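You operate a simulated robot arm through the tools that you are given. There is no shell and no other tool. Be economical: measure what you need, move in short steps, check, and stop when the job is done.

The job below is to be done with a simulated two-armed robot. You get a single attempt, and the scene is never put back.

## Task
Wipe up the spill on the bar top with the yellow cloth there and put it back.

Only the result counts: the job must be done as asked and must still hold three seconds after the hand-in. Knocking over, shifting, dropping, spilling or breaking anything else fails it. Flat cloth is picked up by pressing the open fingertips on it (5 to 10 N) and closing them slowly along it; thin cloth reads only 2 to 8 mm in the jaws.

## Robot
Two 7-joint arms with two-finger parallel grippers on one trunk, on a base that drives. Base frame: it is fixed to the floor where the robot stands at the start and does not move with it; the origin is under the middle of the robot, x ahead of it, y to its left, z up; the surface under the hand at the start is at about z = 0.9. Readings come in m, degrees, newtons and seconds.
The left shoulder is at the start at [-0.082, 0.119, 0.851], the right one opposite. With the tool pointing down near the work surface each hand reaches from about 0.1 to 0.56 m from the robot's upright axis, wherever it stands, measured 20 degrees to its own side. Places, roughly: yellow cloth [0.5, 0.2, 0.9]. Payload 3.43 kg a hand.
The tool frame of a hand sits at the grasp point between the pads (the TCP): z along the fingers, y along the line on which they close. The tips reach 0.03 m beyond it. Largest opening 0.094 m; finger width 0.028, thickness 0.01; the body of the gripper, 0.05 by 0.096 m, starts 0.055 m behind the TCP.
Orientation is that of the tool frame in the base frame, as a unit quaternion [x, y, z, w]. With the fingers straight down and closing along the base's y, the tool's x points along the base's -x, its y along +y and its z along -z.

## Interface
- The arms move only by the tool arm_command. It takes "left_motion", "right_motion" or both (then of equal length, played together; a hand with none holds still); each is a list of rows, each an object of numbers (a shift or turn left out is 0, a gripper value left out holds the last): "rx", "ry", "rz": the turn, a rotation vector about the tool's x, y, z in units of 6 degrees (1.0 is 6 degrees); "dx", "dy", "dz": the shift along the tool's x, y, z in units of 40 mm (1.0 is 40 mm); "hand": the opening, from 0 (shut) to 1 (fully open). In form: [{"rx": .., "ry": .., "rz": .., "dx": .., "dy": .., "dz": .., "hand": ..}, ...]. A call has 1 to 12 rows; each row shifts and turns the commanded pose from where the row before left it, along the tool's axes as they then stand. A call with a number of a shift or a turn outside -1 to 1 is refused whole. Each row takes 0.2 s and may step no farther than 0.05 m and 8.6 degrees from the row before; otherwise, or with a gripper value out of range, the whole call is refused. A pose out of reach is approached as far as the arm can. The call stops where the force on the tool passes 40 N (or 10 N more than at its start, if that is more) or the arm is blocked; 0.2 s more then pass. The fingers move at their own pace (about 0.153 m/s each) and stop on an object; they squeeze with about 37 N. The grip force told is the motor's: it shows also when the fingers shut on nothing. Time passes only in rows, and 0.2 s behind the last, so rows that do not move let the fingers close. The reply holds the time, the measured pose of the TCP, the force on the tool along the base axes, the opening and the grip force, in the units named above and with some noise, with the torque about the TCP (base axes, N m) and any sound that the robot's microphone picked up.
- Cameras (640 x 400 px; columns grow to the right, rows downward): "scene" is now at [0.0338, 0.0035, 1.5599]; the picture's right is [0.05, -1.00, 0.00], its down [-0.75, -0.04, -0.66] and it looks along [0.66, 0.03, -0.75] (base axes); focal length 259 px, centre (320, 200). "left" rides on the left gripper at [0.076, -0.014, -0.103] in its tool frame; the picture's right is [0.18, 0.98, 0.00], its down [-0.75, 0.14, -0.64] and it looks along [-0.63, 0.12, 0.77] (tool axes); focal length 243 px, centre (320, 200). "right" rides on the right gripper at [0.076, 0.014, -0.102] in its tool frame; the picture's right is [-0.18, 0.98, 0.00], its down [-0.75, -0.14, -0.64] and it looks along [-0.63, -0.12, 0.77] (tool axes); focal length 243 px, centre (320, 200). There is no depth. A picture from a camera that has moved, and an enlarged one, comes with that camera's place and axes in the base frame and with its lens.
- capture(camera): a new picture of that camera. No time passes.
- move_column(by): slides the trunk up (or, below 0, down) by that many m; the arms and the scene camera ride with it, the base frame stays. It gives what a move gives, with no picture.
- drive_base(legs): drives the robot by 1 to 6 legs, each [ahead, left, turn to the left] in m, m and degrees, along the robot's own axes; the way and the turn of a leg run together, so that a leg with both is an arc; at most 1.5 m and 180 degrees a leg. The arms and the cameras ride along, it lands a little off, and it stops where it bumps. It gives what a move gives.
- head_to(pan, tilt): turns the head with the scene camera to pan (to the left, within 143 degrees either way) and tilt (down, from -29 to 69), counted from straight ahead of the robot. It gives what a move gives.
- close_up(camera, box): a new picture of the part [left, top, right, bottom] of that camera's present view, enlarged. No time passes.
- job_done(): hands the job in; it is judged then, once.

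Work in short steps. Places have to be worked out from the pictures, the camera data and where the tool is seen: move nearer, look again, correct. Check each grasp and each placing, and mend what went wrong. You have 120 turns and 88 pictures in all, those below and enlarged ones among them. Open the grippers and draw the arms clear of the work before you hand the job in, unless the task says otherwise; then end with one line.

The tools are called after "Emit:" as a command line: name --argument value ..., lists and objects as JSON in quotes. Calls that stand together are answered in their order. arm_command: Moves the arms, as the interface text tells. Its arguments: {"type":"object","properties":{"left_motion":{"type":"array"},"right_motion":{"type":"array"}},"required":[]} The other tools are called the same way: move_column (by) slides the trunk up or down; drive_base (legs) drives the base; head_to (pan, tilt) turns the head that bears the scene camera; capture (camera) takes a picture; close_up (camera, box) takes an enlarged picture of a part of a camera's view; job_done () hands the job in.

At the start:

```text
t: 0.0
left_ee_pos: [0.3526, 0.0903, 1.1103]
left_ee_rot: [-0.001, 1.0, 0.0, 0.001]
left_force: [-0.5, -1.3, -0.1]
left_ft_torque: [-0.01, -0.01, 0.0]
left_grip_width: 0.0939
left_grip_force: 0.1
right_ee_pos: [0.3184, -0.1759, 1.1676]
right_ee_rot: [0.001, 1.0, 0.0, 0.0]
right_force: [0.1, 0.4, 0.2]
right_ft_torque: [0.01, 0.0, -0.05]
right_grip_width: 0.0938
right_grip_force: 0.0
trunk travel left (down, up): [-0.275, 0.06]
robot x, y, heading: [0.0029, 0.0013, 0.1]
head pan, tilt: [2.8, 49.0]
```

scene: 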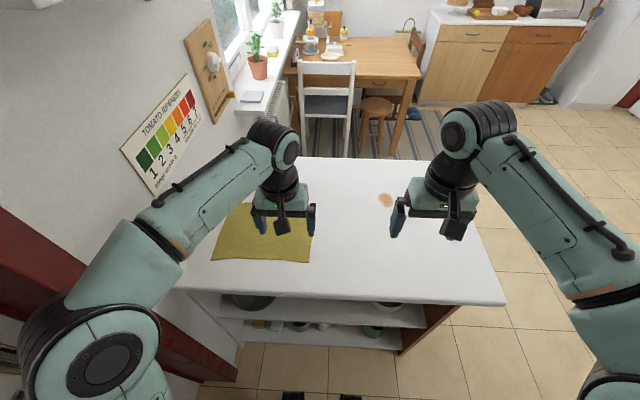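
right: 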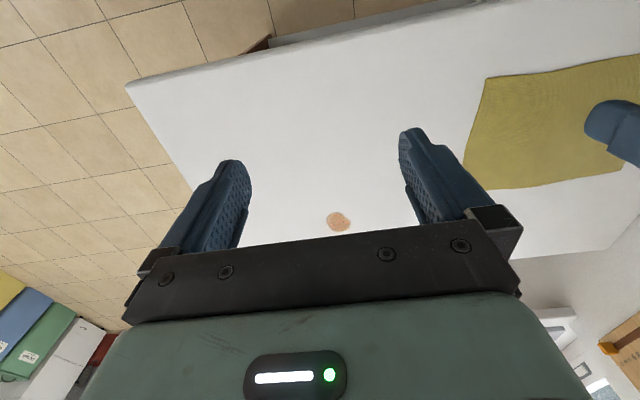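
left: 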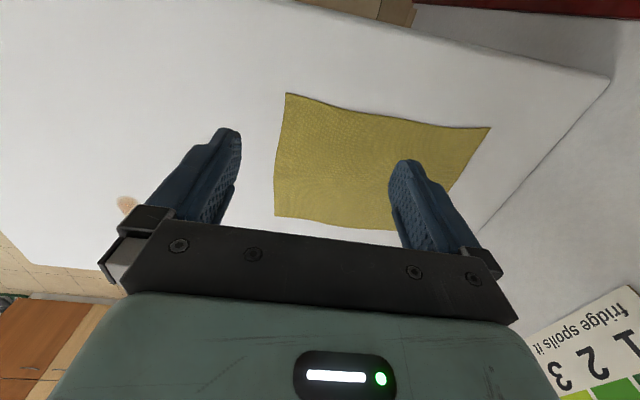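

The spill is at about [0.63, -0.19] and the cloth is centred near [0.48, 0.18]. The spill looks out of reach from here, so I'll look down at the room between the base and the bar.

Emit:
head_to --pan 0 --tilt 69

Emit:
capture --camera "scene"

Emit:
close_up --camera "right" --box '[240, 160, 440, 260]'

```text
t: 0.8
left_ee_pos: [0.3513, 0.0912, 1.1105]
left_ee_rot: [-0.001, 1.0, 0.001, 0.001]
left_force: [0.7, 0.2, 0.0]
left_ft_torque: [-0.01, 0.0, -0.01]
left_grip_width: 0.0942
left_grip_force: 0.1
right_ee_pos: [0.3181, -0.1746, 1.1678]
right_ee_rot: [0.001, 1.0, 0.001, 0.001]
right_force: [-0.4, -0.1, -0.1]
right_ft_torque: [0.02, 0.01, -0.03]
right_grip_width: 0.0942
right_grip_force: 0.0
trunk travel left (down, up): [-0.275, 0.06]
robot x, y, heading: [-0.0021, -0.0014, -0.1]
head pan, tilt: [0.0, 68.8]
```

```text
84 pictures are left
camera scene: at [0.0119, -0.0003, 1.5366], right [0.0, -1.0, 0.0], down [-0.93, 0.0, -0.36], along [0.36, 0.0, -0.93], focal length 259 px, centre (320, 200)
```

scene: 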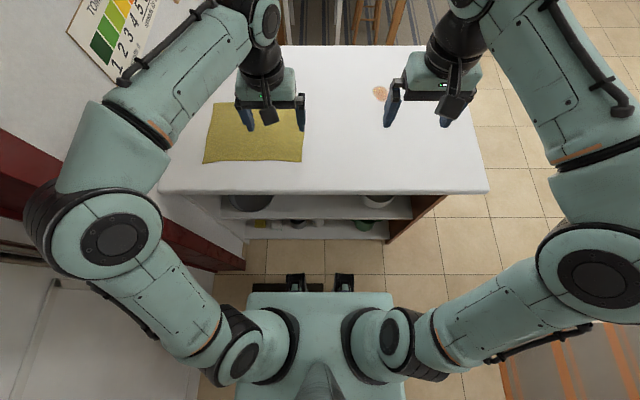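

```text
3.20 times, centred on (340, 210) of right
camera zoom: at [0.2437, -0.1595, 1.2697], right [0.19, 0.98, 0.0], down [0.75, -0.14, 0.64], along [0.63, -0.12, -0.77], focal length 776 px, centre (256, 168)
```

zoom: 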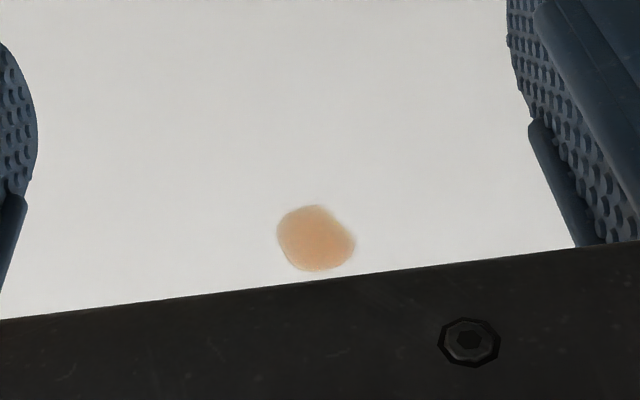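

The spill is confirmed at about [0.617, -0.189], some 5 cm across. The base front is about 0.12 m short of the bar edge, so I drive ahead 0.08 m and look again.

Emit:
drive_base --legs '[[0.08, 0, 0]]'

Emit:
capture --camera "scene"

Emit:
capture --camera "left"

```text
t: 2.0
left_ee_pos: [0.4258, 0.0896, 1.1101]
left_ee_rot: [-0.001, 1.0, 0.001, 0.001]
left_force: [-0.3, -0.1, -0.4]
left_ft_torque: [0.03, -0.04, -0.01]
left_grip_width: 0.0943
left_grip_force: 0.0
right_ee_pos: [0.3927, -0.1747, 1.1664]
right_ee_rot: [0.0, 1.0, 0.001, -0.001]
right_force: [-0.3, -0.1, 0.8]
right_ft_torque: [-0.02, 0.02, -0.01]
right_grip_width: 0.094
right_grip_force: 0.0
trunk travel left (down, up): [-0.275, 0.06]
robot x, y, heading: [0.0733, 0.0005, -0.1]
head pan, tilt: [0.0, 68.8]
stopped in leg 1: the robot was blocked; the commanded pose is now the measured one
```

```text
82 pictures are left
camera scene: at [0.0845, -0.0004, 1.5366], right [0.0, -1.0, 0.0], down [-0.93, 0.0, -0.36], along [0.36, 0.0, -0.93], focal length 259 px, centre (320, 200)
```

scene: 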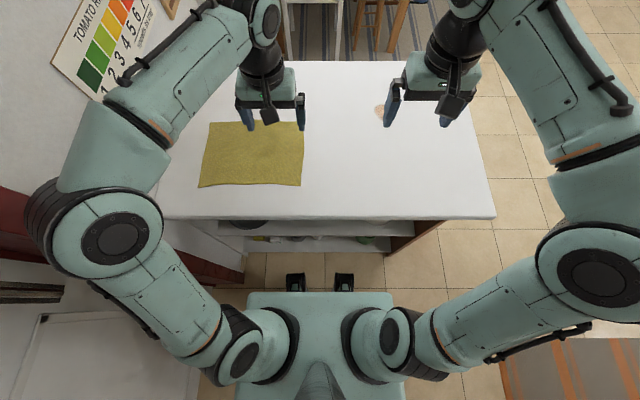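

```text
81 pictures are left
camera left: at [0.3495, 0.0754, 1.2135], right [-0.19, 0.98, 0.0], down [0.75, 0.14, 0.64], along [0.63, 0.12, -0.77], focal length 243 px, centre (320, 200)
```

left: 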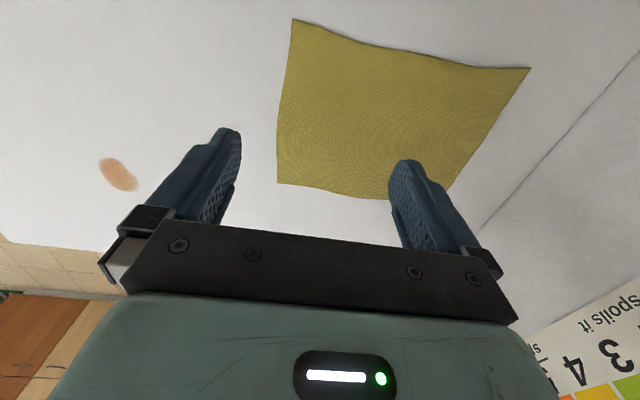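

The bump stopped the base at x=0.073, and the bar edge still measures x≈0.281, so the bar has not moved. The cloth spans x 0.37–0.585 and y 0.05–0.31. I move the left hand above its middle with the fingers half open.

Emit:
arm_command --left_motion '[{"dx": -0.32, "dy": 0.565, "dz": 0.9, "hand": 0.6}, {"dx": -0.32, "dy": 0.565, "dz": 0.9}, {"dx": -0.32, "dy": 0.565, "dz": 0.9}, {"dx": -0.32, "dy": 0.565, "dz": 0.9}, {}]'

Emit:
capture --camera "left"

```text
t: 3.2
left_ee_pos: [0.4785, 0.1815, 0.9635]
left_ee_rot: [-0.001, 1.0, 0.001, 0.002]
left_force: [-0.2, 0.5, -0.7]
left_ft_torque: [-0.01, 0.0, -0.01]
left_grip_width: 0.0562
left_grip_force: 0.1
right_ee_pos: [0.394, -0.1731, 1.166]
right_ee_rot: [0.001, 1.0, 0.001, -0.001]
right_force: [-0.1, 0.3, -0.3]
right_ft_torque: [0.0, 0.0, -0.01]
right_grip_width: 0.0941
right_grip_force: 0.0
trunk travel left (down, up): [-0.275, 0.06]
robot x, y, heading: [0.0744, -0.0002, -0.1]
head pan, tilt: [0.0, 68.8]
```

```text
80 pictures are left
camera left: at [0.4021, 0.1655, 1.0667], right [-0.19, 0.98, 0.0], down [0.75, 0.14, 0.64], along [0.63, 0.12, -0.77], focal length 243 px, centre (320, 200)
```

left: 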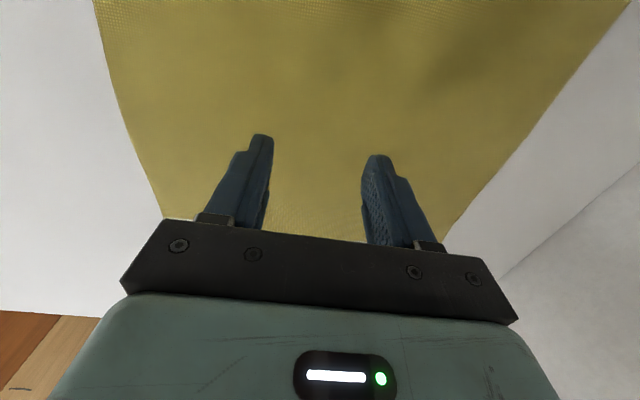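

The tips hover about 3 cm above the middle of the cloth. I lower in small steps toward contact.

Emit:
arm_command --left_motion '[{"dz": 0.3}, {"dz": 0.2}, {"dz": 0.15}, {"dz": 0.1}]'

```text
t: 4.2
left_ee_pos: [0.478, 0.1817, 0.9359]
left_ee_rot: [-0.001, 1.0, 0.002, 0.0]
left_force: [0.3, 0.2, -0.2]
left_ft_torque: [-0.04, 0.01, 0.02]
left_grip_width: 0.0562
left_grip_force: 0.0
right_ee_pos: [0.3949, -0.1746, 1.1664]
right_ee_rot: [0.001, 1.0, 0.001, 0.0]
right_force: [-0.6, 1.0, 1.2]
right_ft_torque: [-0.02, -0.03, -0.04]
right_grip_width: 0.0939
right_grip_force: 0.1
trunk travel left (down, up): [-0.275, 0.06]
robot x, y, heading: [0.0752, 0.0011, -0.0]
head pan, tilt: [0.0, 68.8]
```

There is no contact yet at 0.936, so I continue in 2 mm steps.

Emit:
arm_command --left_motion '[{"dz": 0.05}, {"dz": 0.05}, {"dz": 0.05}]'

```text
t: 5.0
left_ee_pos: [0.4786, 0.1808, 0.9317]
left_ee_rot: [-0.001, 1.0, 0.002, 0.002]
left_force: [-1.4, 0.9, 12.7]
left_ft_torque: [-0.16, 0.13, -0.03]
left_grip_width: 0.0565
left_grip_force: 0.1
right_ee_pos: [0.3931, -0.174, 1.1679]
right_ee_rot: [0.0, 1.0, 0.002, 0.0]
right_force: [0.4, 0.7, -0.4]
right_ft_torque: [-0.01, -0.01, 0.03]
right_grip_width: 0.094
right_grip_force: 0.0
trunk travel left (down, up): [-0.275, 0.06]
robot x, y, heading: [0.072, -0.0022, 0.0]
head pan, tilt: [0.0, 68.8]
```

Contact reads 12.7 N, a little too much, so I ease up by 1 mm and close the fingers slowly along the cloth.

Emit:
arm_command --left_motion '[{"dz": -0.025}, {"hand": 0.52}, {"hand": 0.44}, {"hand": 0.36}, {"hand": 0.28}, {"hand": 0.2}, {"hand": 0.12}, {"hand": 0.05}, {"hand": 0.0}, {}, {}]'

Emit:
capture --camera "left"

```text
t: 7.4
left_ee_pos: [0.4777, 0.1815, 0.9324]
left_ee_rot: [-0.001, 1.0, 0.002, 0.0]
left_force: [-0.4, 0.0, 6.6]
left_ft_torque: [-0.04, -0.01, 0.01]
left_grip_width: 0.005
left_grip_force: 37.2
right_ee_pos: [0.3933, -0.1748, 1.1673]
right_ee_rot: [0.002, 1.0, 0.002, 0.0]
right_force: [0.3, 0.3, -0.1]
right_ft_torque: [-0.02, 0.0, -0.01]
right_grip_width: 0.0939
right_grip_force: 0.1
trunk travel left (down, up): [-0.275, 0.06]
robot x, y, heading: [0.0742, 0.0024, -0.2]
head pan, tilt: [0.0, 68.8]
```

```text
79 pictures are left
camera left: at [0.402, 0.1663, 1.0344], right [-0.19, 0.98, 0.0], down [0.75, 0.14, 0.64], along [0.63, 0.12, -0.77], focal length 243 px, centre (320, 200)
```

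left: 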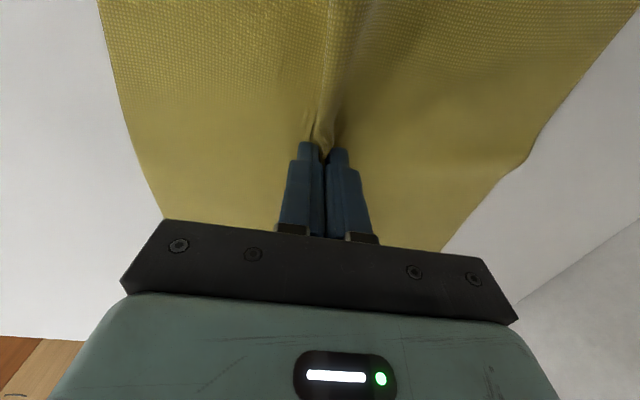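

The jaws read 5 mm with a visible fold in them, so the cloth is pinched. I lift 5 cm to check it.

Emit:
arm_command --left_motion '[{"dz": -0.4}, {"dz": -0.4}, {"dz": -0.4}, {}]'

Emit:
capture --camera "left"

Emit:
capture --camera "scene"

```text
t: 8.4
left_ee_pos: [0.4772, 0.181, 0.9781]
left_ee_rot: [-0.001, 1.0, 0.002, 0.001]
left_force: [0.1, 0.0, 0.1]
left_ft_torque: [-0.04, 0.03, 0.01]
left_grip_width: 0.0023
left_grip_force: 36.7
right_ee_pos: [0.3937, -0.1739, 1.1664]
right_ee_rot: [0.001, 1.0, 0.001, 0.0]
right_force: [-0.3, 1.2, 0.1]
right_ft_torque: [0.0, 0.0, 0.04]
right_grip_width: 0.0937
right_grip_force: 0.0
trunk travel left (down, up): [-0.275, 0.06]
robot x, y, heading: [0.077, 0.0003, 0.2]
head pan, tilt: [0.0, 68.8]
```

```text
78 pictures are left
camera left: at [0.4014, 0.1652, 1.0822], right [-0.19, 0.98, 0.0], down [0.75, 0.14, 0.64], along [0.63, 0.12, -0.77], focal length 243 px, centre (320, 200)
```

left: 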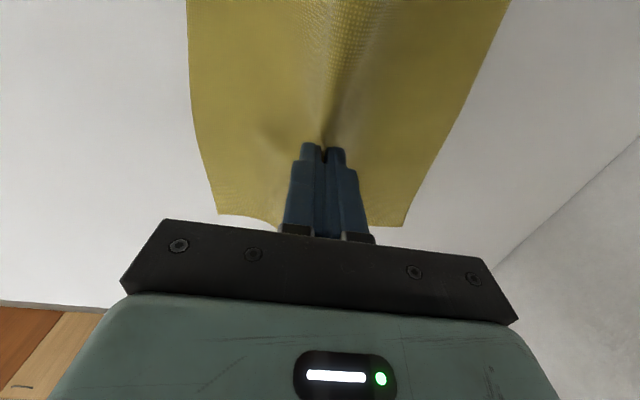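

```text
77 pictures are left
camera scene: at [0.0862, -0.0003, 1.5365], right [0.0, -1.0, 0.0], down [-0.93, 0.0, -0.36], along [0.36, 0.0, -0.93], focal length 259 px, centre (320, 200)
```

scene: 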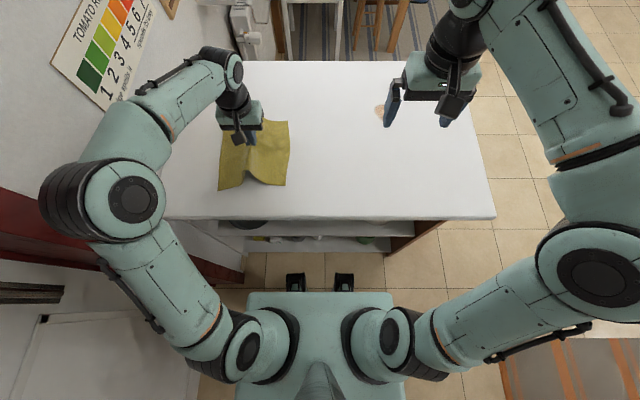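

The cloth is held like a tent with its edges just on the top. I back off 8 mm to clear the contact, then drive right so the left arm faces the spill.

Emit:
drive_base --legs '[[-0.008, 0, 0], [0, -0.27, 0]]'

Emit:
capture --camera "scene"

```text
t: 11.8
left_ee_pos: [0.4656, -0.0807, 0.9789]
left_ee_rot: [-0.004, 1.0, 0.001, 0.0]
left_force: [0.2, 0.2, 0.2]
left_ft_torque: [0.03, -0.01, 0.02]
left_grip_width: 0.0026
left_grip_force: 36.8
right_ee_pos: [0.3821, -0.4359, 1.1669]
right_ee_rot: [-0.002, 1.0, 0.001, 0.0]
right_force: [0.9, 1.4, 0.0]
right_ft_torque: [0.03, -0.01, -0.01]
right_grip_width: 0.0942
right_grip_force: 0.1
trunk travel left (down, up): [-0.275, 0.06]
robot x, y, heading: [0.0656, -0.2658, 0.7]
head pan, tilt: [0.0, 68.8]
stopped in leg 2: the robot was blocked; the commanded pose is now the measured one
```

```text
76 pictures are left
camera scene: at [0.0747, -0.2638, 1.5365], right [0.01, -1.0, 0.0], down [-0.93, -0.01, -0.36], along [0.36, 0.0, -0.93], focal length 259 px, centre (320, 200)
```

scene: 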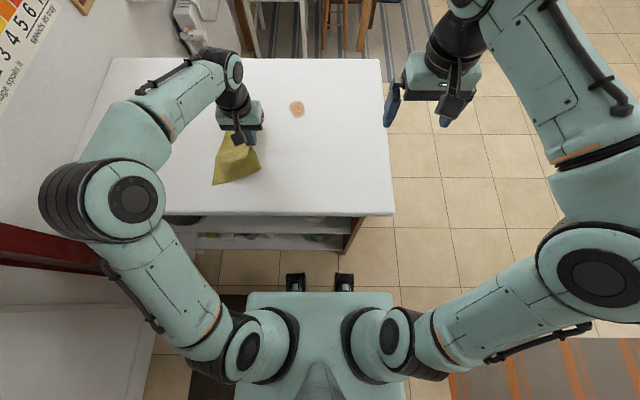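

The base is at y=-0.266 and the bar has not moved; its corner is unchanged. I move the hand over the spill at the same height and see whether the arm reaches.

Emit:
arm_command --left_motion '[{"dx": -0.756, "dy": -0.54}, {"dx": -0.756, "dy": -0.54}, {"dx": -0.756, "dy": -0.54}, {"dx": -0.756, "dy": -0.54}, {"dx": -0.756, "dy": -0.54}, {}]'

Emit:
capture --camera "scene"

Emit:
capture --camera "left"

```text
t: 13.2
left_ee_pos: [0.592, -0.1789, 0.9724]
left_ee_rot: [-0.004, 1.0, 0.0, -0.001]
left_force: [0.2, -0.3, -0.6]
left_ft_torque: [0.04, 0.0, -0.01]
left_grip_width: 0.0021
left_grip_force: 37.0
left hand out of reach, approached as far as the arm can: row 5
right_ee_pos: [0.3834, -0.4358, 1.1673]
right_ee_rot: [-0.002, 1.0, 0.002, 0.0]
right_force: [0.6, 0.9, 0.0]
right_ft_torque: [0.02, 0.01, 0.02]
right_grip_width: 0.094
right_grip_force: 0.2
trunk travel left (down, up): [-0.275, 0.06]
robot x, y, heading: [0.0647, -0.2623, 0.6]
head pan, tilt: [0.0, 68.8]
```

```text
75 pictures are left
camera scene: at [0.0753, -0.2637, 1.5366], right [0.01, -1.0, 0.0], down [-0.93, -0.01, -0.36], along [0.36, 0.0, -0.93], focal length 259 px, centre (320, 200)
```

scene: 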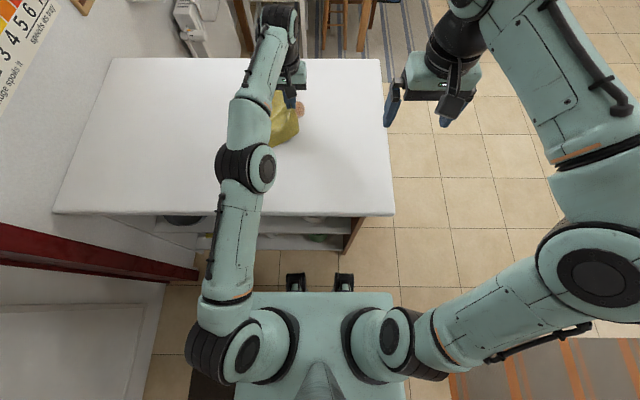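

```text
74 pictures are left
camera left: at [0.5152, -0.1945, 1.0762], right [-0.19, 0.98, 0.0], down [0.75, 0.15, 0.64], along [0.63, 0.13, -0.77], focal length 243 px, centre (320, 200)
```

left: 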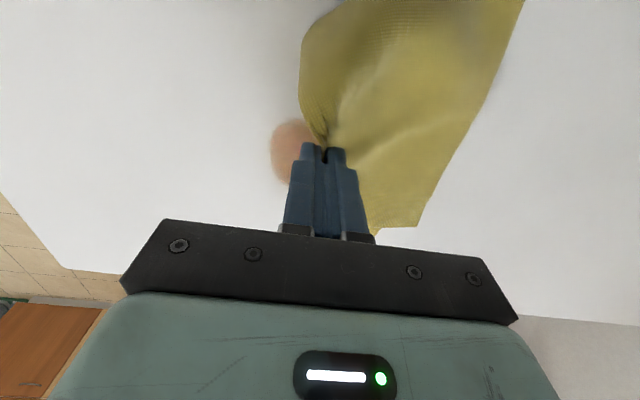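

The arm stops about 3 cm short. Raising the trunk 0.06 m brings the shoulder nearer wrist height and adds reach, so I do that.

Emit:
move_column --by 0.06

```text
t: 14.2
left_ee_pos: [0.5912, -0.1781, 1.0342]
left_ee_rot: [-0.005, 1.0, 0.001, 0.0]
left_force: [-0.5, -0.7, -0.3]
left_ft_torque: [-0.01, 0.0, 0.0]
left_grip_width: 0.0022
left_grip_force: 37.5
right_ee_pos: [0.3816, -0.437, 1.227]
right_ee_rot: [-0.003, 1.0, 0.002, 0.0]
right_force: [-0.3, 0.2, -0.3]
right_ft_torque: [0.02, -0.02, 0.0]
right_grip_width: 0.0939
right_grip_force: 0.1
trunk travel left (down, up): [-0.335, 0.0]
robot x, y, heading: [0.0624, -0.2632, 0.5]
head pan, tilt: [0.0, 68.8]
```

Next I lower the hand to just above the top, then shift it over the spill.

Emit:
arm_command --left_motion '[{"dz": 0.9}, {"dz": 0.9}, {"dz": 0.3, "dx": -0.2, "dy": -0.1}, {"dx": -0.4, "dy": -0.15}, {}]'

Emit:
capture --camera "left"

```text
t: 15.4
left_ee_pos: [0.6164, -0.1886, 0.9485]
left_ee_rot: [-0.006, 1.0, 0.001, 0.0]
left_force: [0.4, -0.2, -0.6]
left_ft_torque: [-0.01, 0.01, 0.05]
left_grip_width: 0.0022
left_grip_force: 36.9
right_ee_pos: [0.3838, -0.4364, 1.2265]
right_ee_rot: [-0.004, 1.0, 0.001, 0.0]
right_force: [0.0, -0.3, -0.2]
right_ft_torque: [-0.01, 0.01, 0.03]
right_grip_width: 0.094
right_grip_force: 0.1
trunk travel left (down, up): [-0.335, 0.0]
robot x, y, heading: [0.0631, -0.2664, 0.2]
head pan, tilt: [0.0, 68.8]
```

```text
73 pictures are left
camera left: at [0.5411, -0.2048, 1.0521], right [-0.19, 0.98, 0.0], down [0.75, 0.15, 0.64], along [0.63, 0.13, -0.77], focal length 243 px, centre (320, 200)
```

left: 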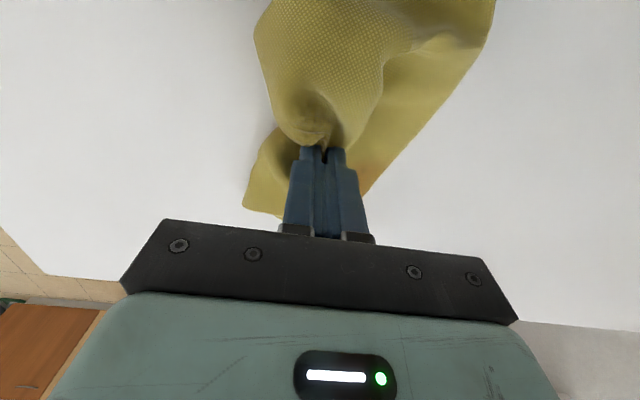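

Right over the spill at [0.616, -0.189]. I press down gently.

Emit:
arm_command --left_motion '[{"dz": 0.2}, {"dz": 0.08}, {"dz": 0.05}, {"dz": 0.05}]'

```text
t: 16.4
left_ee_pos: [0.616, -0.1893, 0.9355]
left_ee_rot: [-0.005, 1.0, 0.001, 0.001]
left_force: [0.9, 0.5, 4.0]
left_ft_torque: [-0.05, -0.03, -0.02]
left_grip_width: 0.0023
left_grip_force: 37.0
right_ee_pos: [0.384, -0.4357, 1.2276]
right_ee_rot: [-0.003, 1.0, 0.001, 0.0]
right_force: [0.5, 0.2, -0.3]
right_ft_torque: [0.01, 0.02, -0.03]
right_grip_width: 0.0942
right_grip_force: 0.0
trunk travel left (down, up): [-0.335, 0.0]
robot x, y, heading: [0.0634, -0.2633, 0.6]
head pan, tilt: [0.0, 68.8]
```

Contact is 4 N through the cloth. I press about 1 mm more and make wiping strokes across the stain.

Emit:
arm_command --left_motion '[{"dz": 0.03}, {"dy": 0.4}, {"dy": 0.4}, {"dx": 0.3, "dy": -0.4}, {"dy": -0.4}, {"dy": -0.4}, {"dy": -0.4}, {"dx": -0.3, "dy": 0.4}, {"dy": 0.4}, {"dy": 0.4}, {"dx": -0.3, "dy": -0.4}, {"dy": -0.4}]'

Emit:
capture --camera "left"

```text
t: 19.0
left_ee_pos: [0.6283, -0.2059, 0.9349]
left_ee_rot: [-0.006, 1.0, 0.002, 0.001]
left_force: [0.7, 2.8, 7.3]
left_ft_torque: [0.08, 0.02, 0.02]
left_grip_width: 0.0023
left_grip_force: 36.5
right_ee_pos: [0.3827, -0.4351, 1.2267]
right_ee_rot: [-0.003, 1.0, 0.001, 0.0]
right_force: [0.1, 0.2, 1.3]
right_ft_torque: [0.02, -0.01, 0.0]
right_grip_width: 0.0939
right_grip_force: 0.0
trunk travel left (down, up): [-0.335, 0.0]
robot x, y, heading: [0.061, -0.2644, 0.5]
head pan, tilt: [0.0, 68.8]
```

```text
72 pictures are left
camera left: at [0.5524, -0.2208, 1.0371], right [-0.19, 0.98, 0.0], down [0.75, 0.15, 0.64], along [0.63, 0.13, -0.77], focal length 243 px, centre (320, 200)
```

left: 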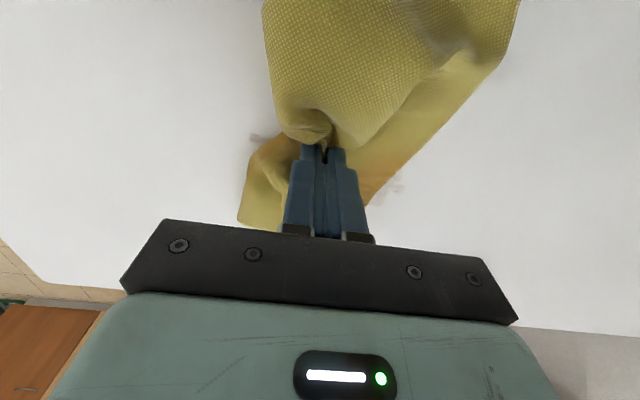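

Faint smears remain near [0.623, -0.246] and [0.646, -0.151]. I make wider strokes to cover them.

Emit:
arm_command --left_motion '[{"dy": -0.6}, {"dy": -0.6, "dx": 0.2}, {"dx": 0.25, "dy": 0.5}, {"dy": 0.7}, {"dy": 0.7}, {"dy": 0.7}, {"dx": -0.5, "dy": 0.4}, {"dx": -0.4, "dy": -0.4}, {"dy": -0.7}, {"dy": -0.7}, {"dy": -0.5}, {"dx": 0.3, "dy": -0.2}]'

Emit:
capture --camera "left"

```text
t: 21.6
left_ee_pos: [0.6343, -0.2332, 0.9338]
left_ee_rot: [-0.004, 1.0, 0.0, 0.002]
left_force: [4.5, 2.2, 14.5]
left_ft_torque: [0.02, -0.12, 0.04]
left_grip_width: 0.0025
left_grip_force: 36.7
right_ee_pos: [0.3834, -0.4368, 1.2262]
right_ee_rot: [-0.003, 1.0, 0.001, 0.0]
right_force: [0.7, 0.3, 0.1]
right_ft_torque: [-0.01, -0.01, 0.02]
right_grip_width: 0.0937
right_grip_force: 0.1
trunk travel left (down, up): [-0.335, 0.0]
robot x, y, heading: [0.0649, -0.2637, 0.4]
head pan, tilt: [0.0, 68.8]
```

```text
71 pictures are left
camera left: at [0.5585, -0.2489, 1.0366], right [-0.19, 0.98, 0.0], down [0.75, 0.15, 0.64], along [0.63, 0.12, -0.76], focal length 243 px, centre (320, 200)
```

left: 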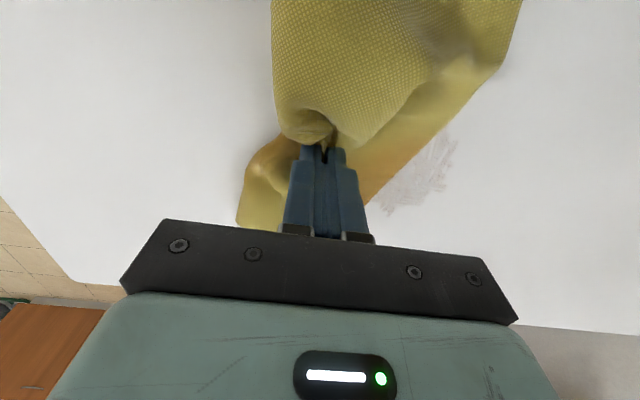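

A thinned film remains around [0.638, -0.165]. I lift the hand and move it aside to see exactly what is left.

Emit:
arm_command --left_motion '[{"dz": -1}, {"dz": -1}, {"dx": 0.8}, {"dx": 0.8}, {"dx": 0.8}, {}]'

Emit:
head_to --pan 0 --tilt 50

Emit:
capture --camera "scene"

Emit:
capture --camera "left"

```text
t: 23.0
left_ee_pos: [0.5332, -0.233, 1.0127]
left_ee_rot: [-0.005, 1.0, 0.001, 0.0]
left_force: [-0.5, -0.8, 0.0]
left_ft_torque: [0.02, -0.02, -0.02]
left_grip_width: 0.002
left_grip_force: 36.7
left hand out of reach, approached as far as the arm can: row 2
right_ee_pos: [0.3856, -0.4355, 1.227]
right_ee_rot: [-0.002, 1.0, 0.001, -0.002]
right_force: [0.2, 0.4, -0.4]
right_ft_torque: [0.02, 0.01, 0.02]
right_grip_width: 0.0942
right_grip_force: 0.1
trunk travel left (down, up): [-0.335, 0.0]
robot x, y, heading: [0.0618, -0.2616, 0.5]
head pan, tilt: [0.0, 68.8]
```

```text
t: 23.9
left_ee_pos: [0.5328, -0.2338, 1.0135]
left_ee_rot: [-0.004, 1.0, 0.001, -0.001]
left_force: [0.5, -0.2, -1.3]
left_ft_torque: [0.02, 0.02, 0.0]
left_grip_width: 0.0025
left_grip_force: 36.9
right_ee_pos: [0.3833, -0.4365, 1.227]
right_ee_rot: [-0.002, 1.0, 0.001, 0.0]
right_force: [-0.4, -0.2, -0.2]
right_ft_torque: [0.0, 0.01, -0.01]
right_grip_width: 0.0939
right_grip_force: 0.1
trunk travel left (down, up): [-0.335, 0.0]
robot x, y, heading: [0.0633, -0.2641, 0.5]
head pan, tilt: [0.0, 50.0]
```

```text
70 pictures are left
camera scene: at [0.0952, -0.2635, 1.6216], right [0.01, -1.0, 0.0], down [-0.77, -0.01, -0.64], along [0.64, 0.0, -0.77], focal length 259 px, centre (320, 200)
```

scene: 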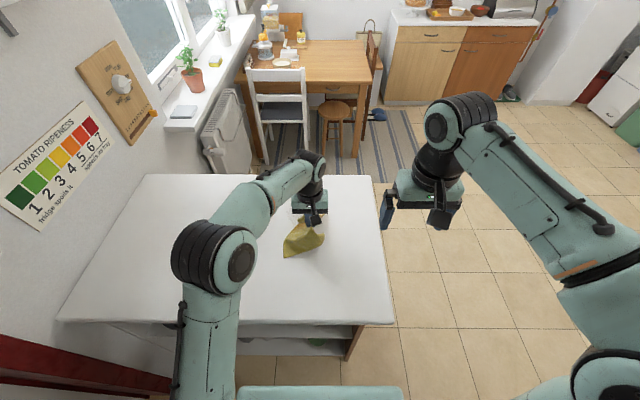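

```text
69 pictures are left
camera left: at [0.4578, -0.2495, 1.1159], right [-0.19, 0.98, 0.0], down [0.75, 0.15, 0.64], along [0.63, 0.13, -0.77], focal length 243 px, centre (320, 200)
```

left: 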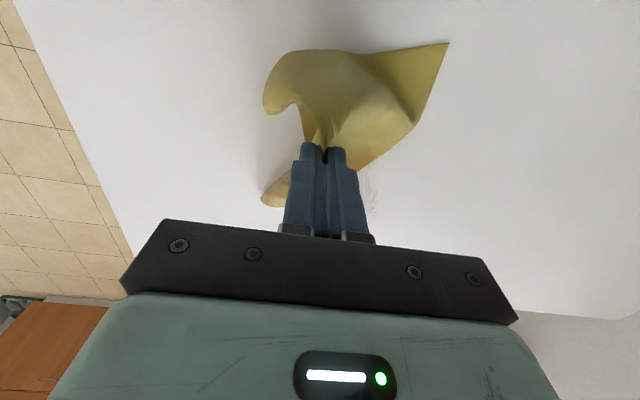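

The gripper still hides the spot, so I swing the hand left and a little nearer.

Emit:
arm_command --left_motion '[{"dy": 0.9, "dx": 0.5}, {"dy": 0.9, "dx": 0.5}, {"dy": 0.9, "dx": 0.5}, {"dy": 0.9, "dx": 0.5}, {}]'

Emit:
close_up --camera "scene" --box '[220, 160, 400, 272]'

Emit:
capture --camera "left"

```text
t: 25.1
left_ee_pos: [0.4502, -0.0902, 1.0112]
left_ee_rot: [-0.005, 1.0, 0.0, 0.001]
left_force: [1.1, -0.9, -0.7]
left_ft_torque: [0.01, -0.01, 0.02]
left_grip_width: 0.0024
left_grip_force: 36.9
right_ee_pos: [0.3844, -0.4359, 1.2261]
right_ee_rot: [-0.003, 1.0, 0.002, 0.0]
right_force: [-0.1, -0.4, 0.0]
right_ft_torque: [-0.01, 0.05, 0.0]
right_grip_width: 0.094
right_grip_force: 0.1
trunk travel left (down, up): [-0.335, 0.0]
robot x, y, heading: [0.0625, -0.2609, 0.7]
head pan, tilt: [0.0, 50.0]
```

```text
3.56 times, centred on (310, 216) of scene
camera zoom: at [0.0959, -0.2644, 1.6217], right [0.01, -1.0, 0.0], down [-0.77, 0.0, -0.64], along [0.64, 0.0, -0.77], focal length 921 px, centre (356, 143)
```

zoom: 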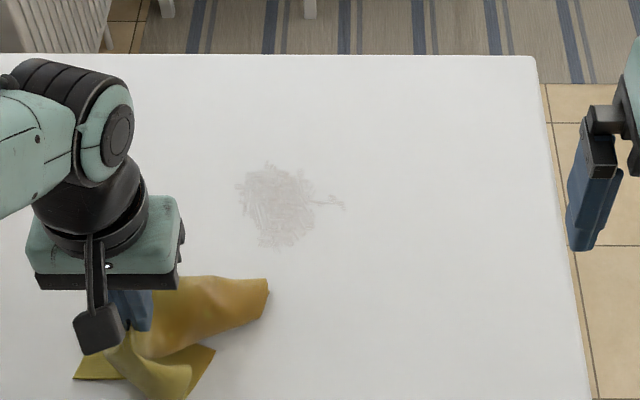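

```text
67 pictures are left
camera left: at [0.3749, -0.1065, 1.1137], right [-0.19, 0.98, 0.0], down [0.75, 0.15, 0.64], along [0.63, 0.13, -0.77], focal length 243 px, centre (320, 200)
```

left: 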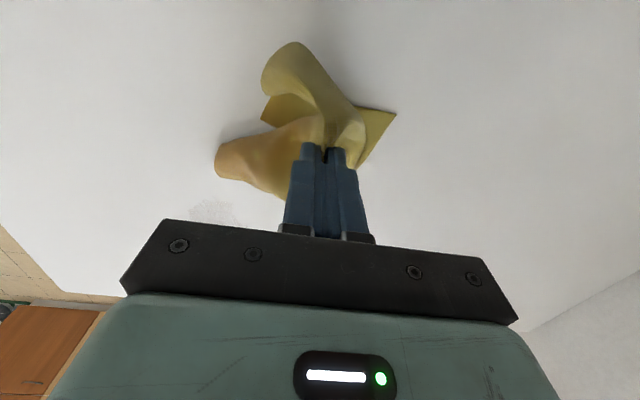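

A thin film remains over about x 0.57–0.667, y -0.15 to -0.225. I gain a little reach by driving ahead 8 mm, then wipe again in dense lines.

Emit:
drive_base --legs '[[0.008, 0, 0]]'

Emit:
arm_command --left_motion '[{"dy": -0.5, "dx": -0.7, "dz": 0.3}, {"dy": -0.5, "dx": -0.7, "dz": 0.3}, {"dy": -0.5, "dx": -0.7, "dz": 0.3}, {"dx": -0.7, "dz": 0.3}, {"dx": -0.2, "dz": 0.3}, {}]'

```text
t: 25.9
left_ee_pos: [0.4517, -0.0904, 1.0106]
left_ee_rot: [-0.002, 1.0, 0.001, -0.001]
left_force: [0.3, 0.4, -1.1]
left_ft_torque: [-0.02, 0.0, 0.02]
left_grip_width: 0.0022
left_grip_force: 37.5
right_ee_pos: [0.383, -0.4354, 1.2264]
right_ee_rot: [-0.001, 1.0, 0.001, -0.001]
right_force: [0.2, 0.6, -0.4]
right_ft_torque: [-0.01, -0.03, -0.01]
right_grip_width: 0.0939
right_grip_force: 0.1
trunk travel left (down, up): [-0.335, 0.0]
robot x, y, heading: [0.0641, -0.2635, 0.1]
head pan, tilt: [0.0, 50.0]
stopped in leg 1: the robot was blocked; the commanded pose is now the measured one
```

```text
t: 27.3
left_ee_pos: [0.5709, -0.1488, 0.9494]
left_ee_rot: [-0.003, 1.0, 0.001, 0.0]
left_force: [0.5, -1.0, -0.3]
left_ft_torque: [-0.01, 0.0, 0.01]
left_grip_width: 0.0024
left_grip_force: 37.3
right_ee_pos: [0.3832, -0.4365, 1.2266]
right_ee_rot: [-0.001, 1.0, 0.0, -0.001]
right_force: [0.2, 0.0, 0.1]
right_ft_torque: [0.01, 0.0, -0.01]
right_grip_width: 0.094
right_grip_force: 0.1
trunk travel left (down, up): [-0.335, 0.0]
robot x, y, heading: [0.0663, -0.2639, 0.2]
head pan, tilt: [0.0, 50.0]
```

I press down at the near-left corner of the film and raster across it.

Emit:
arm_command --left_motion '[{"dz": 0.3}, {"dz": 0.07, "dy": 0.2}, {"dy": -0.75}, {"dy": -0.75}, {"dy": -0.75}, {"dx": -0.3}, {"dy": 0.75}, {"dy": 0.75}, {"dy": 0.75}, {"dx": -0.3}, {"dy": -0.75}, {"dy": -0.75}]'

Emit:
arm_command --left_motion '[{"dy": -0.75}, {"dx": -0.3}, {"dy": 0.75}, {"dy": 0.75}, {"dy": 0.75}, {"dx": -0.3}, {"dy": -0.75}, {"dy": -0.75}, {"dy": -0.75}, {"dx": -0.3}, {"dy": 0.75}, {"dy": 0.75}]'

Emit:
arm_command --left_motion '[{"dy": 0.75}, {"dx": -0.3}, {"dy": -0.75}, {"dy": -0.75}, {"dy": -0.75}, {"dx": -0.3}, {"dy": 0.75}, {"dy": 0.75}, {"dy": 0.75}]'

```text
t: 29.9
left_ee_pos: [0.5962, -0.2024, 0.935]
left_ee_rot: [-0.003, 1.0, 0.001, 0.0]
left_force: [0.3, 0.6, 4.2]
left_ft_torque: [0.06, 0.02, 0.02]
left_grip_width: 0.0021
left_grip_force: 37.0
right_ee_pos: [0.3827, -0.4369, 1.2266]
right_ee_rot: [-0.001, 1.0, 0.001, 0.0]
right_force: [-0.5, -0.1, -0.7]
right_ft_torque: [0.02, 0.03, 0.03]
right_grip_width: 0.0939
right_grip_force: 0.0
trunk travel left (down, up): [-0.335, 0.0]
robot x, y, heading: [0.0619, -0.26, 0.2]
head pan, tilt: [0.0, 50.0]
```

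```text
t: 32.5
left_ee_pos: [0.63, -0.1716, 0.9359]
left_ee_rot: [-0.003, 1.0, 0.001, 0.0]
left_force: [0.4, -0.9, 7.6]
left_ft_torque: [0.02, 0.04, 0.02]
left_grip_width: 0.0023
left_grip_force: 37.0
right_ee_pos: [0.383, -0.4355, 1.2274]
right_ee_rot: [-0.002, 1.0, 0.001, 0.0]
right_force: [-0.1, -0.6, 0.0]
right_ft_torque: [-0.03, 0.0, -0.01]
right_grip_width: 0.094
right_grip_force: 0.1
trunk travel left (down, up): [-0.335, 0.0]
robot x, y, heading: [0.0645, -0.262, 0.2]
head pan, tilt: [0.0, 50.0]
```

```text
t: 34.5
left_ee_pos: [0.6435, -0.1415, 0.9375]
left_ee_rot: [-0.002, 1.0, 0.0, 0.001]
left_force: [-0.2, -0.4, 1.8]
left_ft_torque: [-0.05, 0.01, 0.05]
left_grip_width: 0.0023
left_grip_force: 37.4
left hand out of reach, approached as far as the arm can: row 6
right_ee_pos: [0.3825, -0.4366, 1.2273]
right_ee_rot: [-0.001, 1.0, 0.001, 0.0]
right_force: [0.1, 0.2, 0.4]
right_ft_torque: [0.04, 0.0, -0.01]
right_grip_width: 0.094
right_grip_force: 0.0
trunk travel left (down, up): [-0.335, 0.0]
robot x, y, heading: [0.0637, -0.264, 0.1]
head pan, tilt: [0.0, 50.0]
```

Raster done out to x≈0.644. I lift and move aside the same way as before to inspect.

Emit:
arm_command --left_motion '[{"dz": -0.5, "dx": 0.5}, {"dz": -0.7, "dx": 0.7}, {"dz": -0.7, "dx": 0.7}, {"dy": 0.3, "dx": 0.9}, {"dy": 0.5, "dx": 0.9}, {"dy": 0.5, "dx": 0.8}, {}]'

Emit:
close_up --camera "scene" --box '[250, 170, 370, 245]'

```text
t: 36.1
left_ee_pos: [0.4648, -0.0905, 1.0096]
left_ee_rot: [-0.002, 1.0, 0.001, 0.0]
left_force: [0.3, 0.8, -0.5]
left_ft_torque: [0.03, 0.0, 0.0]
left_grip_width: 0.0022
left_grip_force: 36.5
right_ee_pos: [0.3835, -0.4364, 1.2262]
right_ee_rot: [-0.002, 1.0, 0.003, -0.001]
right_force: [0.1, -0.4, -0.5]
right_ft_torque: [0.0, 0.01, 0.02]
right_grip_width: 0.0939
right_grip_force: 0.0
trunk travel left (down, up): [-0.335, 0.0]
robot x, y, heading: [0.0651, -0.2609, -0.1]
head pan, tilt: [0.0, 50.0]
```

```text
5.33 times, centred on (310, 208) of scene
camera zoom: at [0.0963, -0.2633, 1.6217], right [0.0, -1.0, 0.0], down [-0.77, 0.0, -0.64], along [0.64, 0.0, -0.77], focal length 1382 px, centre (373, 160)
```

zoom: 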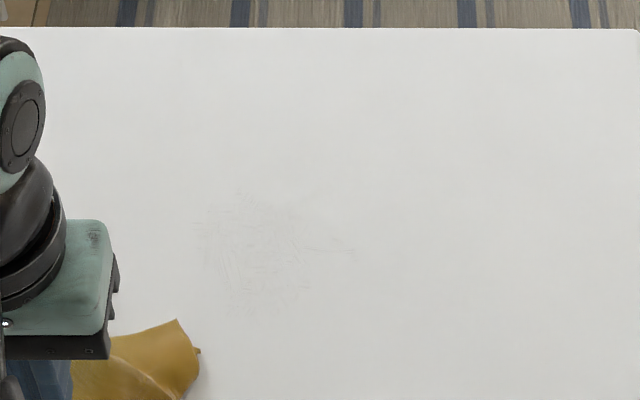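

Only a very faint trace remains. I make one more pass over the same area with a bit more pressure.

Emit:
arm_command --left_motion '[{"dx": -0.7, "dy": -0.36, "dz": 0.37}, {"dx": -0.7, "dy": -0.36, "dz": 0.37}, {"dx": -0.7, "dy": -0.36, "dz": 0.37}, {"dx": -0.65, "dy": -0.2, "dz": 0.38}, {"dz": 0.3}, {"dz": 0.1}, {"dy": -0.7}, {"dy": -0.7}, {"dy": -0.7}, {"dx": -0.25}, {"dy": 0.7}, {"dy": 0.7}]'

Emit:
arm_command --left_motion '[{"dy": 0.7}, {"dx": -0.25}, {"dy": -0.7}, {"dy": -0.7}, {"dy": -0.7}, {"dx": -0.25, "dz": 0.02}, {"dy": 0.7}, {"dy": 0.7}, {"dy": 0.7}, {"dx": -0.25}, {"dy": -0.7}, {"dy": -0.7}]'

Emit:
arm_command --left_motion '[{"dy": -0.7}, {"dx": -0.25, "dz": 0.02}, {"dy": 0.7}, {"dy": 0.7}, {"dy": 0.7}, {"dx": -0.25, "dz": 0.02}, {"dy": -0.7}, {"dy": -0.7}, {"dy": -0.7}, {"dx": 0.15, "dz": 0.02}, {"dy": 0.7}, {"dy": 0.7}]'

```text
t: 38.7
left_ee_pos: [0.5827, -0.1679, 0.9381]
left_ee_rot: [-0.002, 1.0, 0.001, 0.0]
left_force: [0.1, -1.0, 1.3]
left_ft_torque: [0.0, 0.01, 0.0]
left_grip_width: 0.0021
left_grip_force: 36.8
right_ee_pos: [0.3841, -0.4347, 1.2271]
right_ee_rot: [-0.002, 1.0, 0.0, 0.0]
right_force: [-0.2, 0.8, 0.5]
right_ft_torque: [0.01, 0.0, -0.01]
right_grip_width: 0.0942
right_grip_force: 0.1
trunk travel left (down, up): [-0.335, 0.0]
robot x, y, heading: [0.0658, -0.2614, 0.4]
head pan, tilt: [0.0, 50.0]
```

```text
t: 41.3
left_ee_pos: [0.6139, -0.1959, 0.9365]
left_ee_rot: [-0.003, 1.0, 0.002, 0.0]
left_force: [-0.9, -0.8, 0.6]
left_ft_torque: [0.04, 0.01, -0.01]
left_grip_width: 0.0022
left_grip_force: 37.2
right_ee_pos: [0.3834, -0.4376, 1.2272]
right_ee_rot: [-0.003, 1.0, 0.002, -0.001]
right_force: [-0.2, 0.6, 0.5]
right_ft_torque: [0.0, -0.01, -0.02]
right_grip_width: 0.094
right_grip_force: 0.0
trunk travel left (down, up): [-0.335, 0.0]
robot x, y, heading: [0.0603, -0.2626, 0.1]
head pan, tilt: [0.0, 50.0]
```

```text
t: 43.9
left_ee_pos: [0.6291, -0.168, 0.9347]
left_ee_rot: [-0.002, 1.0, 0.001, 0.0]
left_force: [0.5, 0.3, 4.3]
left_ft_torque: [0.01, -0.02, -0.02]
left_grip_width: 0.0022
left_grip_force: 36.6
right_ee_pos: [0.383, -0.4372, 1.2257]
right_ee_rot: [-0.003, 1.0, 0.002, -0.001]
right_force: [-0.7, -0.1, 0.1]
right_ft_torque: [0.01, -0.01, -0.02]
right_grip_width: 0.094
right_grip_force: 0.0
trunk travel left (down, up): [-0.335, 0.0]
robot x, y, heading: [0.0613, -0.2619, 0.3]
head pan, tilt: [0.0, 50.0]
```

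That pass was too light at 1–4 N. I press 2 mm more and raster back toward the near side.

Emit:
arm_command --left_motion '[{"dz": 0.04, "dx": -0.3}, {"dy": 0.6}, {"dy": -0.7}, {"dy": -0.7}, {"dy": -0.7}, {"dx": 0.25}, {"dy": 0.7}, {"dy": 0.7}, {"dy": 0.7}, {"dx": 0.25}, {"dy": -0.7}, {"dy": -0.7}]'

Emit:
arm_command --left_motion '[{"dy": -0.7}, {"dx": 0.25}, {"dy": 0.7}, {"dy": 0.7}, {"dy": 0.7}, {"dx": 0.25}, {"dy": -0.7}, {"dy": -0.7}, {"dy": -0.7}, {"dx": 0.25}, {"dy": 0.7}, {"dy": 0.7}]'

Emit:
arm_command --left_motion '[{"dy": 0.7}, {"dx": 0.25}, {"dy": -0.7}, {"dy": -0.7}, {"dy": -0.7}, {"dx": 0.25}, {"dy": 0.7}, {"dy": 0.7}, {"dy": 0.7}]'

```text
t: 46.5
left_ee_pos: [0.6177, -0.2005, 0.9343]
left_ee_rot: [-0.003, 1.0, 0.001, 0.001]
left_force: [0.2, 4.1, 23.8]
left_ft_torque: [0.33, -0.17, 0.03]
left_grip_width: 0.0025
left_grip_force: 36.4
right_ee_pos: [0.3816, -0.4371, 1.227]
right_ee_rot: [-0.002, 1.0, 0.0, 0.0]
right_force: [-0.1, -0.3, -0.2]
right_ft_torque: [0.0, -0.05, 0.05]
right_grip_width: 0.0939
right_grip_force: 0.1
trunk travel left (down, up): [-0.335, 0.0]
robot x, y, heading: [0.0672, -0.2645, 0.2]
head pan, tilt: [0.0, 50.0]
```

```text
t: 49.1
left_ee_pos: [0.5905, -0.1731, 0.9336]
left_ee_rot: [-0.002, 1.0, 0.001, 0.0]
left_force: [0.4, -4.5, 21.4]
left_ft_torque: [-0.01, -0.19, -0.01]
left_grip_width: 0.0024
left_grip_force: 37.3
right_ee_pos: [0.3823, -0.4367, 1.2267]
right_ee_rot: [-0.001, 1.0, 0.002, 0.0]
right_force: [0.9, 0.7, 0.9]
right_ft_torque: [-0.02, -0.01, 0.01]
right_grip_width: 0.0939
right_grip_force: 0.0
trunk travel left (down, up): [-0.335, 0.0]
robot x, y, heading: [0.0614, -0.2638, 0.3]
head pan, tilt: [0.0, 50.0]
```

```text
t: 51.1
left_ee_pos: [0.5678, -0.1433, 0.9328]
left_ee_rot: [-0.002, 1.0, 0.001, 0.0]
left_force: [0.4, -4.5, 22.4]
left_ft_torque: [0.05, -0.18, -0.04]
left_grip_width: 0.0026
left_grip_force: 37.4
right_ee_pos: [0.3805, -0.4353, 1.2274]
right_ee_rot: [-0.002, 1.0, 0.002, 0.0]
right_force: [-0.5, -0.3, 0.4]
right_ft_torque: [0.05, 0.01, -0.01]
right_grip_width: 0.0941
right_grip_force: 0.0
trunk travel left (down, up): [-0.335, 0.0]
robot x, y, heading: [0.0602, -0.2627, 0.4]
head pan, tilt: [0.0, 50.0]
```

That was a firm pass at about 22 N. I lift and inspect again.

Emit:
arm_command --left_motion '[{"dz": -0.5, "dx": 0.3}, {"dz": -0.7, "dx": 0.5}, {"dz": -0.7, "dx": 0.6}, {"dy": 0.6, "dx": 0.6}, {"dy": 0.7, "dx": 0.6}, {}]'

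Emit:
close_up --camera "scene" --box '[250, 170, 370, 245]'

Emit:
capture --camera "scene"

```text
t: 52.5
left_ee_pos: [0.4636, -0.0945, 1.0072]
left_ee_rot: [-0.003, 1.0, 0.001, 0.001]
left_force: [-0.7, -0.2, -0.4]
left_ft_torque: [0.01, 0.03, 0.02]
left_grip_width: 0.0021
left_grip_force: 37.2
right_ee_pos: [0.3841, -0.4358, 1.2265]
right_ee_rot: [-0.002, 1.0, 0.002, -0.002]
right_force: [0.3, -0.7, -0.1]
right_ft_torque: [0.03, 0.03, -0.01]
right_grip_width: 0.0937
right_grip_force: 0.0
trunk travel left (down, up): [-0.335, 0.0]
robot x, y, heading: [0.0663, -0.2619, 0.3]
head pan, tilt: [0.0, 50.0]
```

```text
5.33 times, centred on (310, 208) of scene
camera zoom: at [0.0962, -0.2634, 1.6217], right [0.0, -1.0, 0.0], down [-0.77, 0.0, -0.64], along [0.64, 0.0, -0.77], focal length 1382 px, centre (373, 160)
```

zoom: 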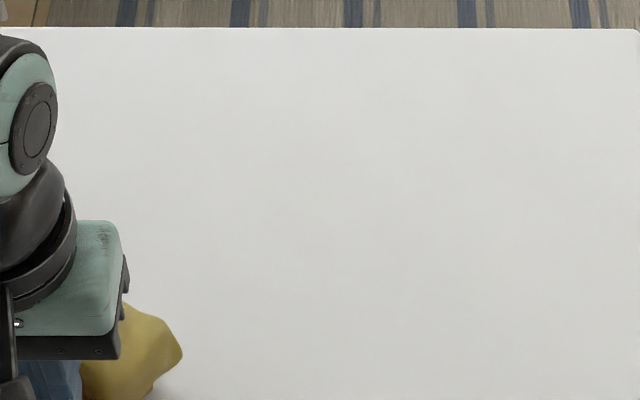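

```text
64 pictures are left
camera scene: at [0.0962, -0.2634, 1.6217], right [0.0, -1.0, 0.0], down [-0.77, 0.0, -0.64], along [0.64, 0.0, -0.77], focal length 259 px, centre (320, 200)
```

scene: 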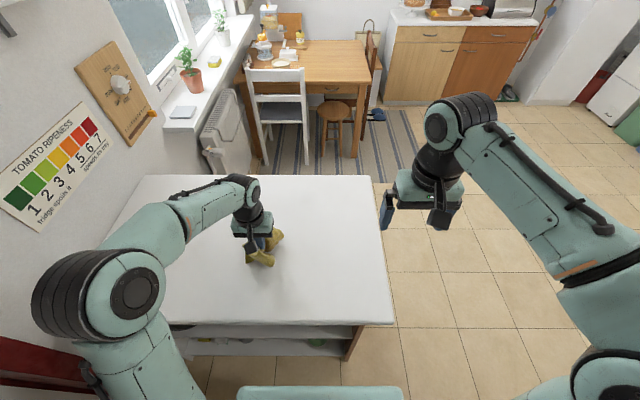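

The bar top is clean. I drive back left to the starting side with the cloth held.

Emit:
drive_base --legs '[[-0.006, 0, 0], [0, 0.265, 0]]'

Emit:
capture --camera "scene"

Emit:
capture --camera "left"

```text
t: 55.7
left_ee_pos: [0.4584, 0.1687, 1.0072]
left_ee_rot: [-0.001, 1.0, 0.002, 0.001]
left_force: [0.9, -0.5, -0.6]
left_ft_torque: [0.03, -0.02, 0.0]
left_grip_width: 0.0023
left_grip_force: 36.9
right_ee_pos: [0.3758, -0.1731, 1.2269]
right_ee_rot: [0.0, 1.0, 0.0, -0.001]
right_force: [-1.0, 0.4, 0.0]
right_ft_torque: [-0.02, 0.0, 0.0]
right_grip_width: 0.0941
right_grip_force: 0.0
trunk travel left (down, up): [-0.335, 0.0]
robot x, y, heading: [0.0556, 0.0043, -0.3]
head pan, tilt: [0.0, 50.0]
```

```text
63 pictures are left
camera scene: at [0.089, 0.0017, 1.6217], right [0.0, -1.0, 0.0], down [-0.77, 0.0, -0.64], along [0.64, 0.0, -0.77], focal length 259 px, centre (320, 200)
```

scene: 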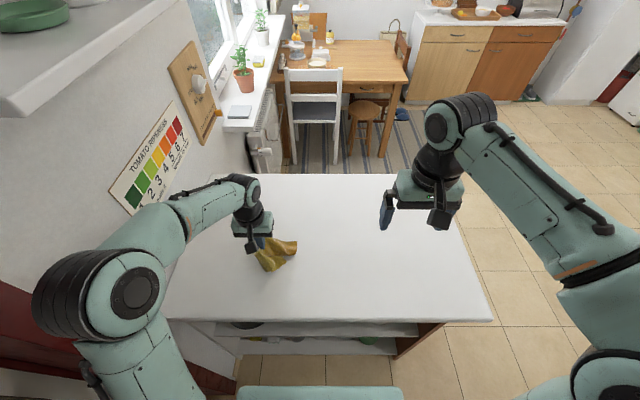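

```text
62 pictures are left
camera left: at [0.382, 0.1538, 1.1108], right [-0.19, 0.98, 0.0], down [0.75, 0.14, 0.64], along [0.63, 0.12, -0.77], focal length 243 px, centre (320, 200)
```

left: 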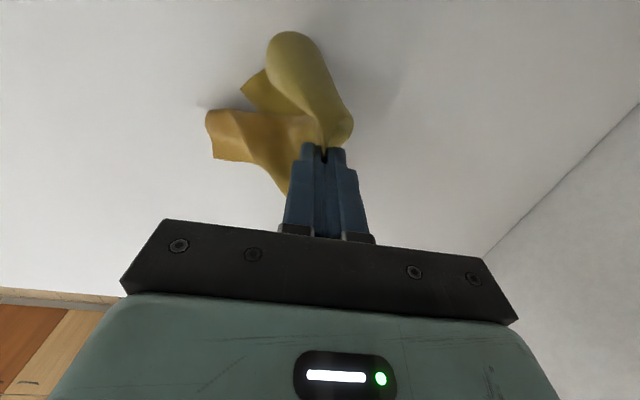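

The cloth hangs toward the near-right of the pinch. I put the pinch slightly far-left of the old centre and lower, so the cloth lies around [0.48, 0.18].

Emit:
arm_command --left_motion '[{"dx": -0.4, "dy": 0.4, "dz": 0.3}, {"dx": -0.4, "dy": 0.4, "dz": 0.4}, {"dz": 0.4}, {"dz": 0.4}, {"dz": 0.2}, {}]'

Emit:
capture --camera "left"

Emit:
close_up --camera "scene" --box '[180, 170, 340, 330]'

```text
t: 57.1
left_ee_pos: [0.488, 0.2022, 0.9403]
left_ee_rot: [-0.002, 1.0, 0.001, 0.0]
left_force: [0.1, -0.3, 4.2]
left_ft_torque: [0.02, 0.05, -0.02]
left_grip_width: 0.0021
left_grip_force: 36.5
right_ee_pos: [0.3765, -0.1727, 1.2261]
right_ee_rot: [0.0, 1.0, 0.001, -0.001]
right_force: [0.4, -0.6, 0.6]
right_ft_torque: [0.02, 0.01, 0.0]
right_grip_width: 0.0939
right_grip_force: 0.1
trunk travel left (down, up): [-0.335, 0.0]
robot x, y, heading: [0.0581, -0.002, -0.1]
head pan, tilt: [0.0, 50.0]
```

```text
61 pictures are left
camera left: at [0.4132, 0.1863, 1.0427], right [-0.19, 0.98, 0.0], down [0.75, 0.14, 0.64], along [0.63, 0.12, -0.77], focal length 243 px, centre (320, 200)
```

left: 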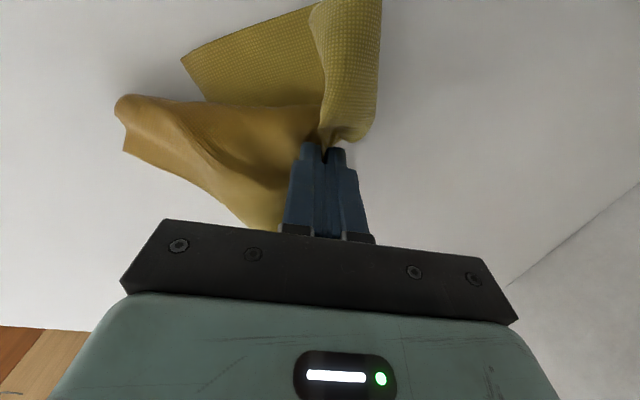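

```text
2.50 times, centred on (260, 250) of scene
camera zoom: at [0.0886, 0.0015, 1.6217], right [0.0, -1.0, 0.0], down [-0.77, 0.0, -0.64], along [0.64, 0.0, -0.77], focal length 648 px, centre (470, 75)
```

zoom: 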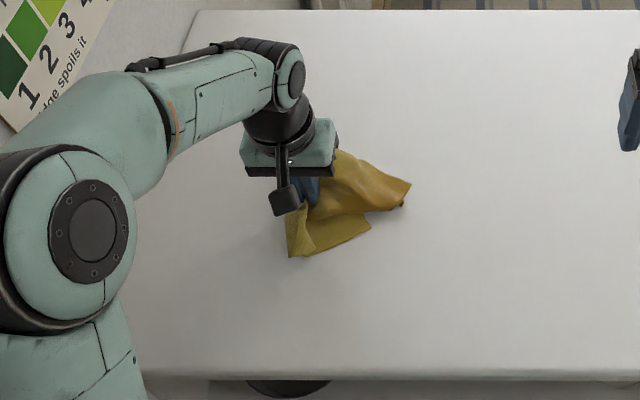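

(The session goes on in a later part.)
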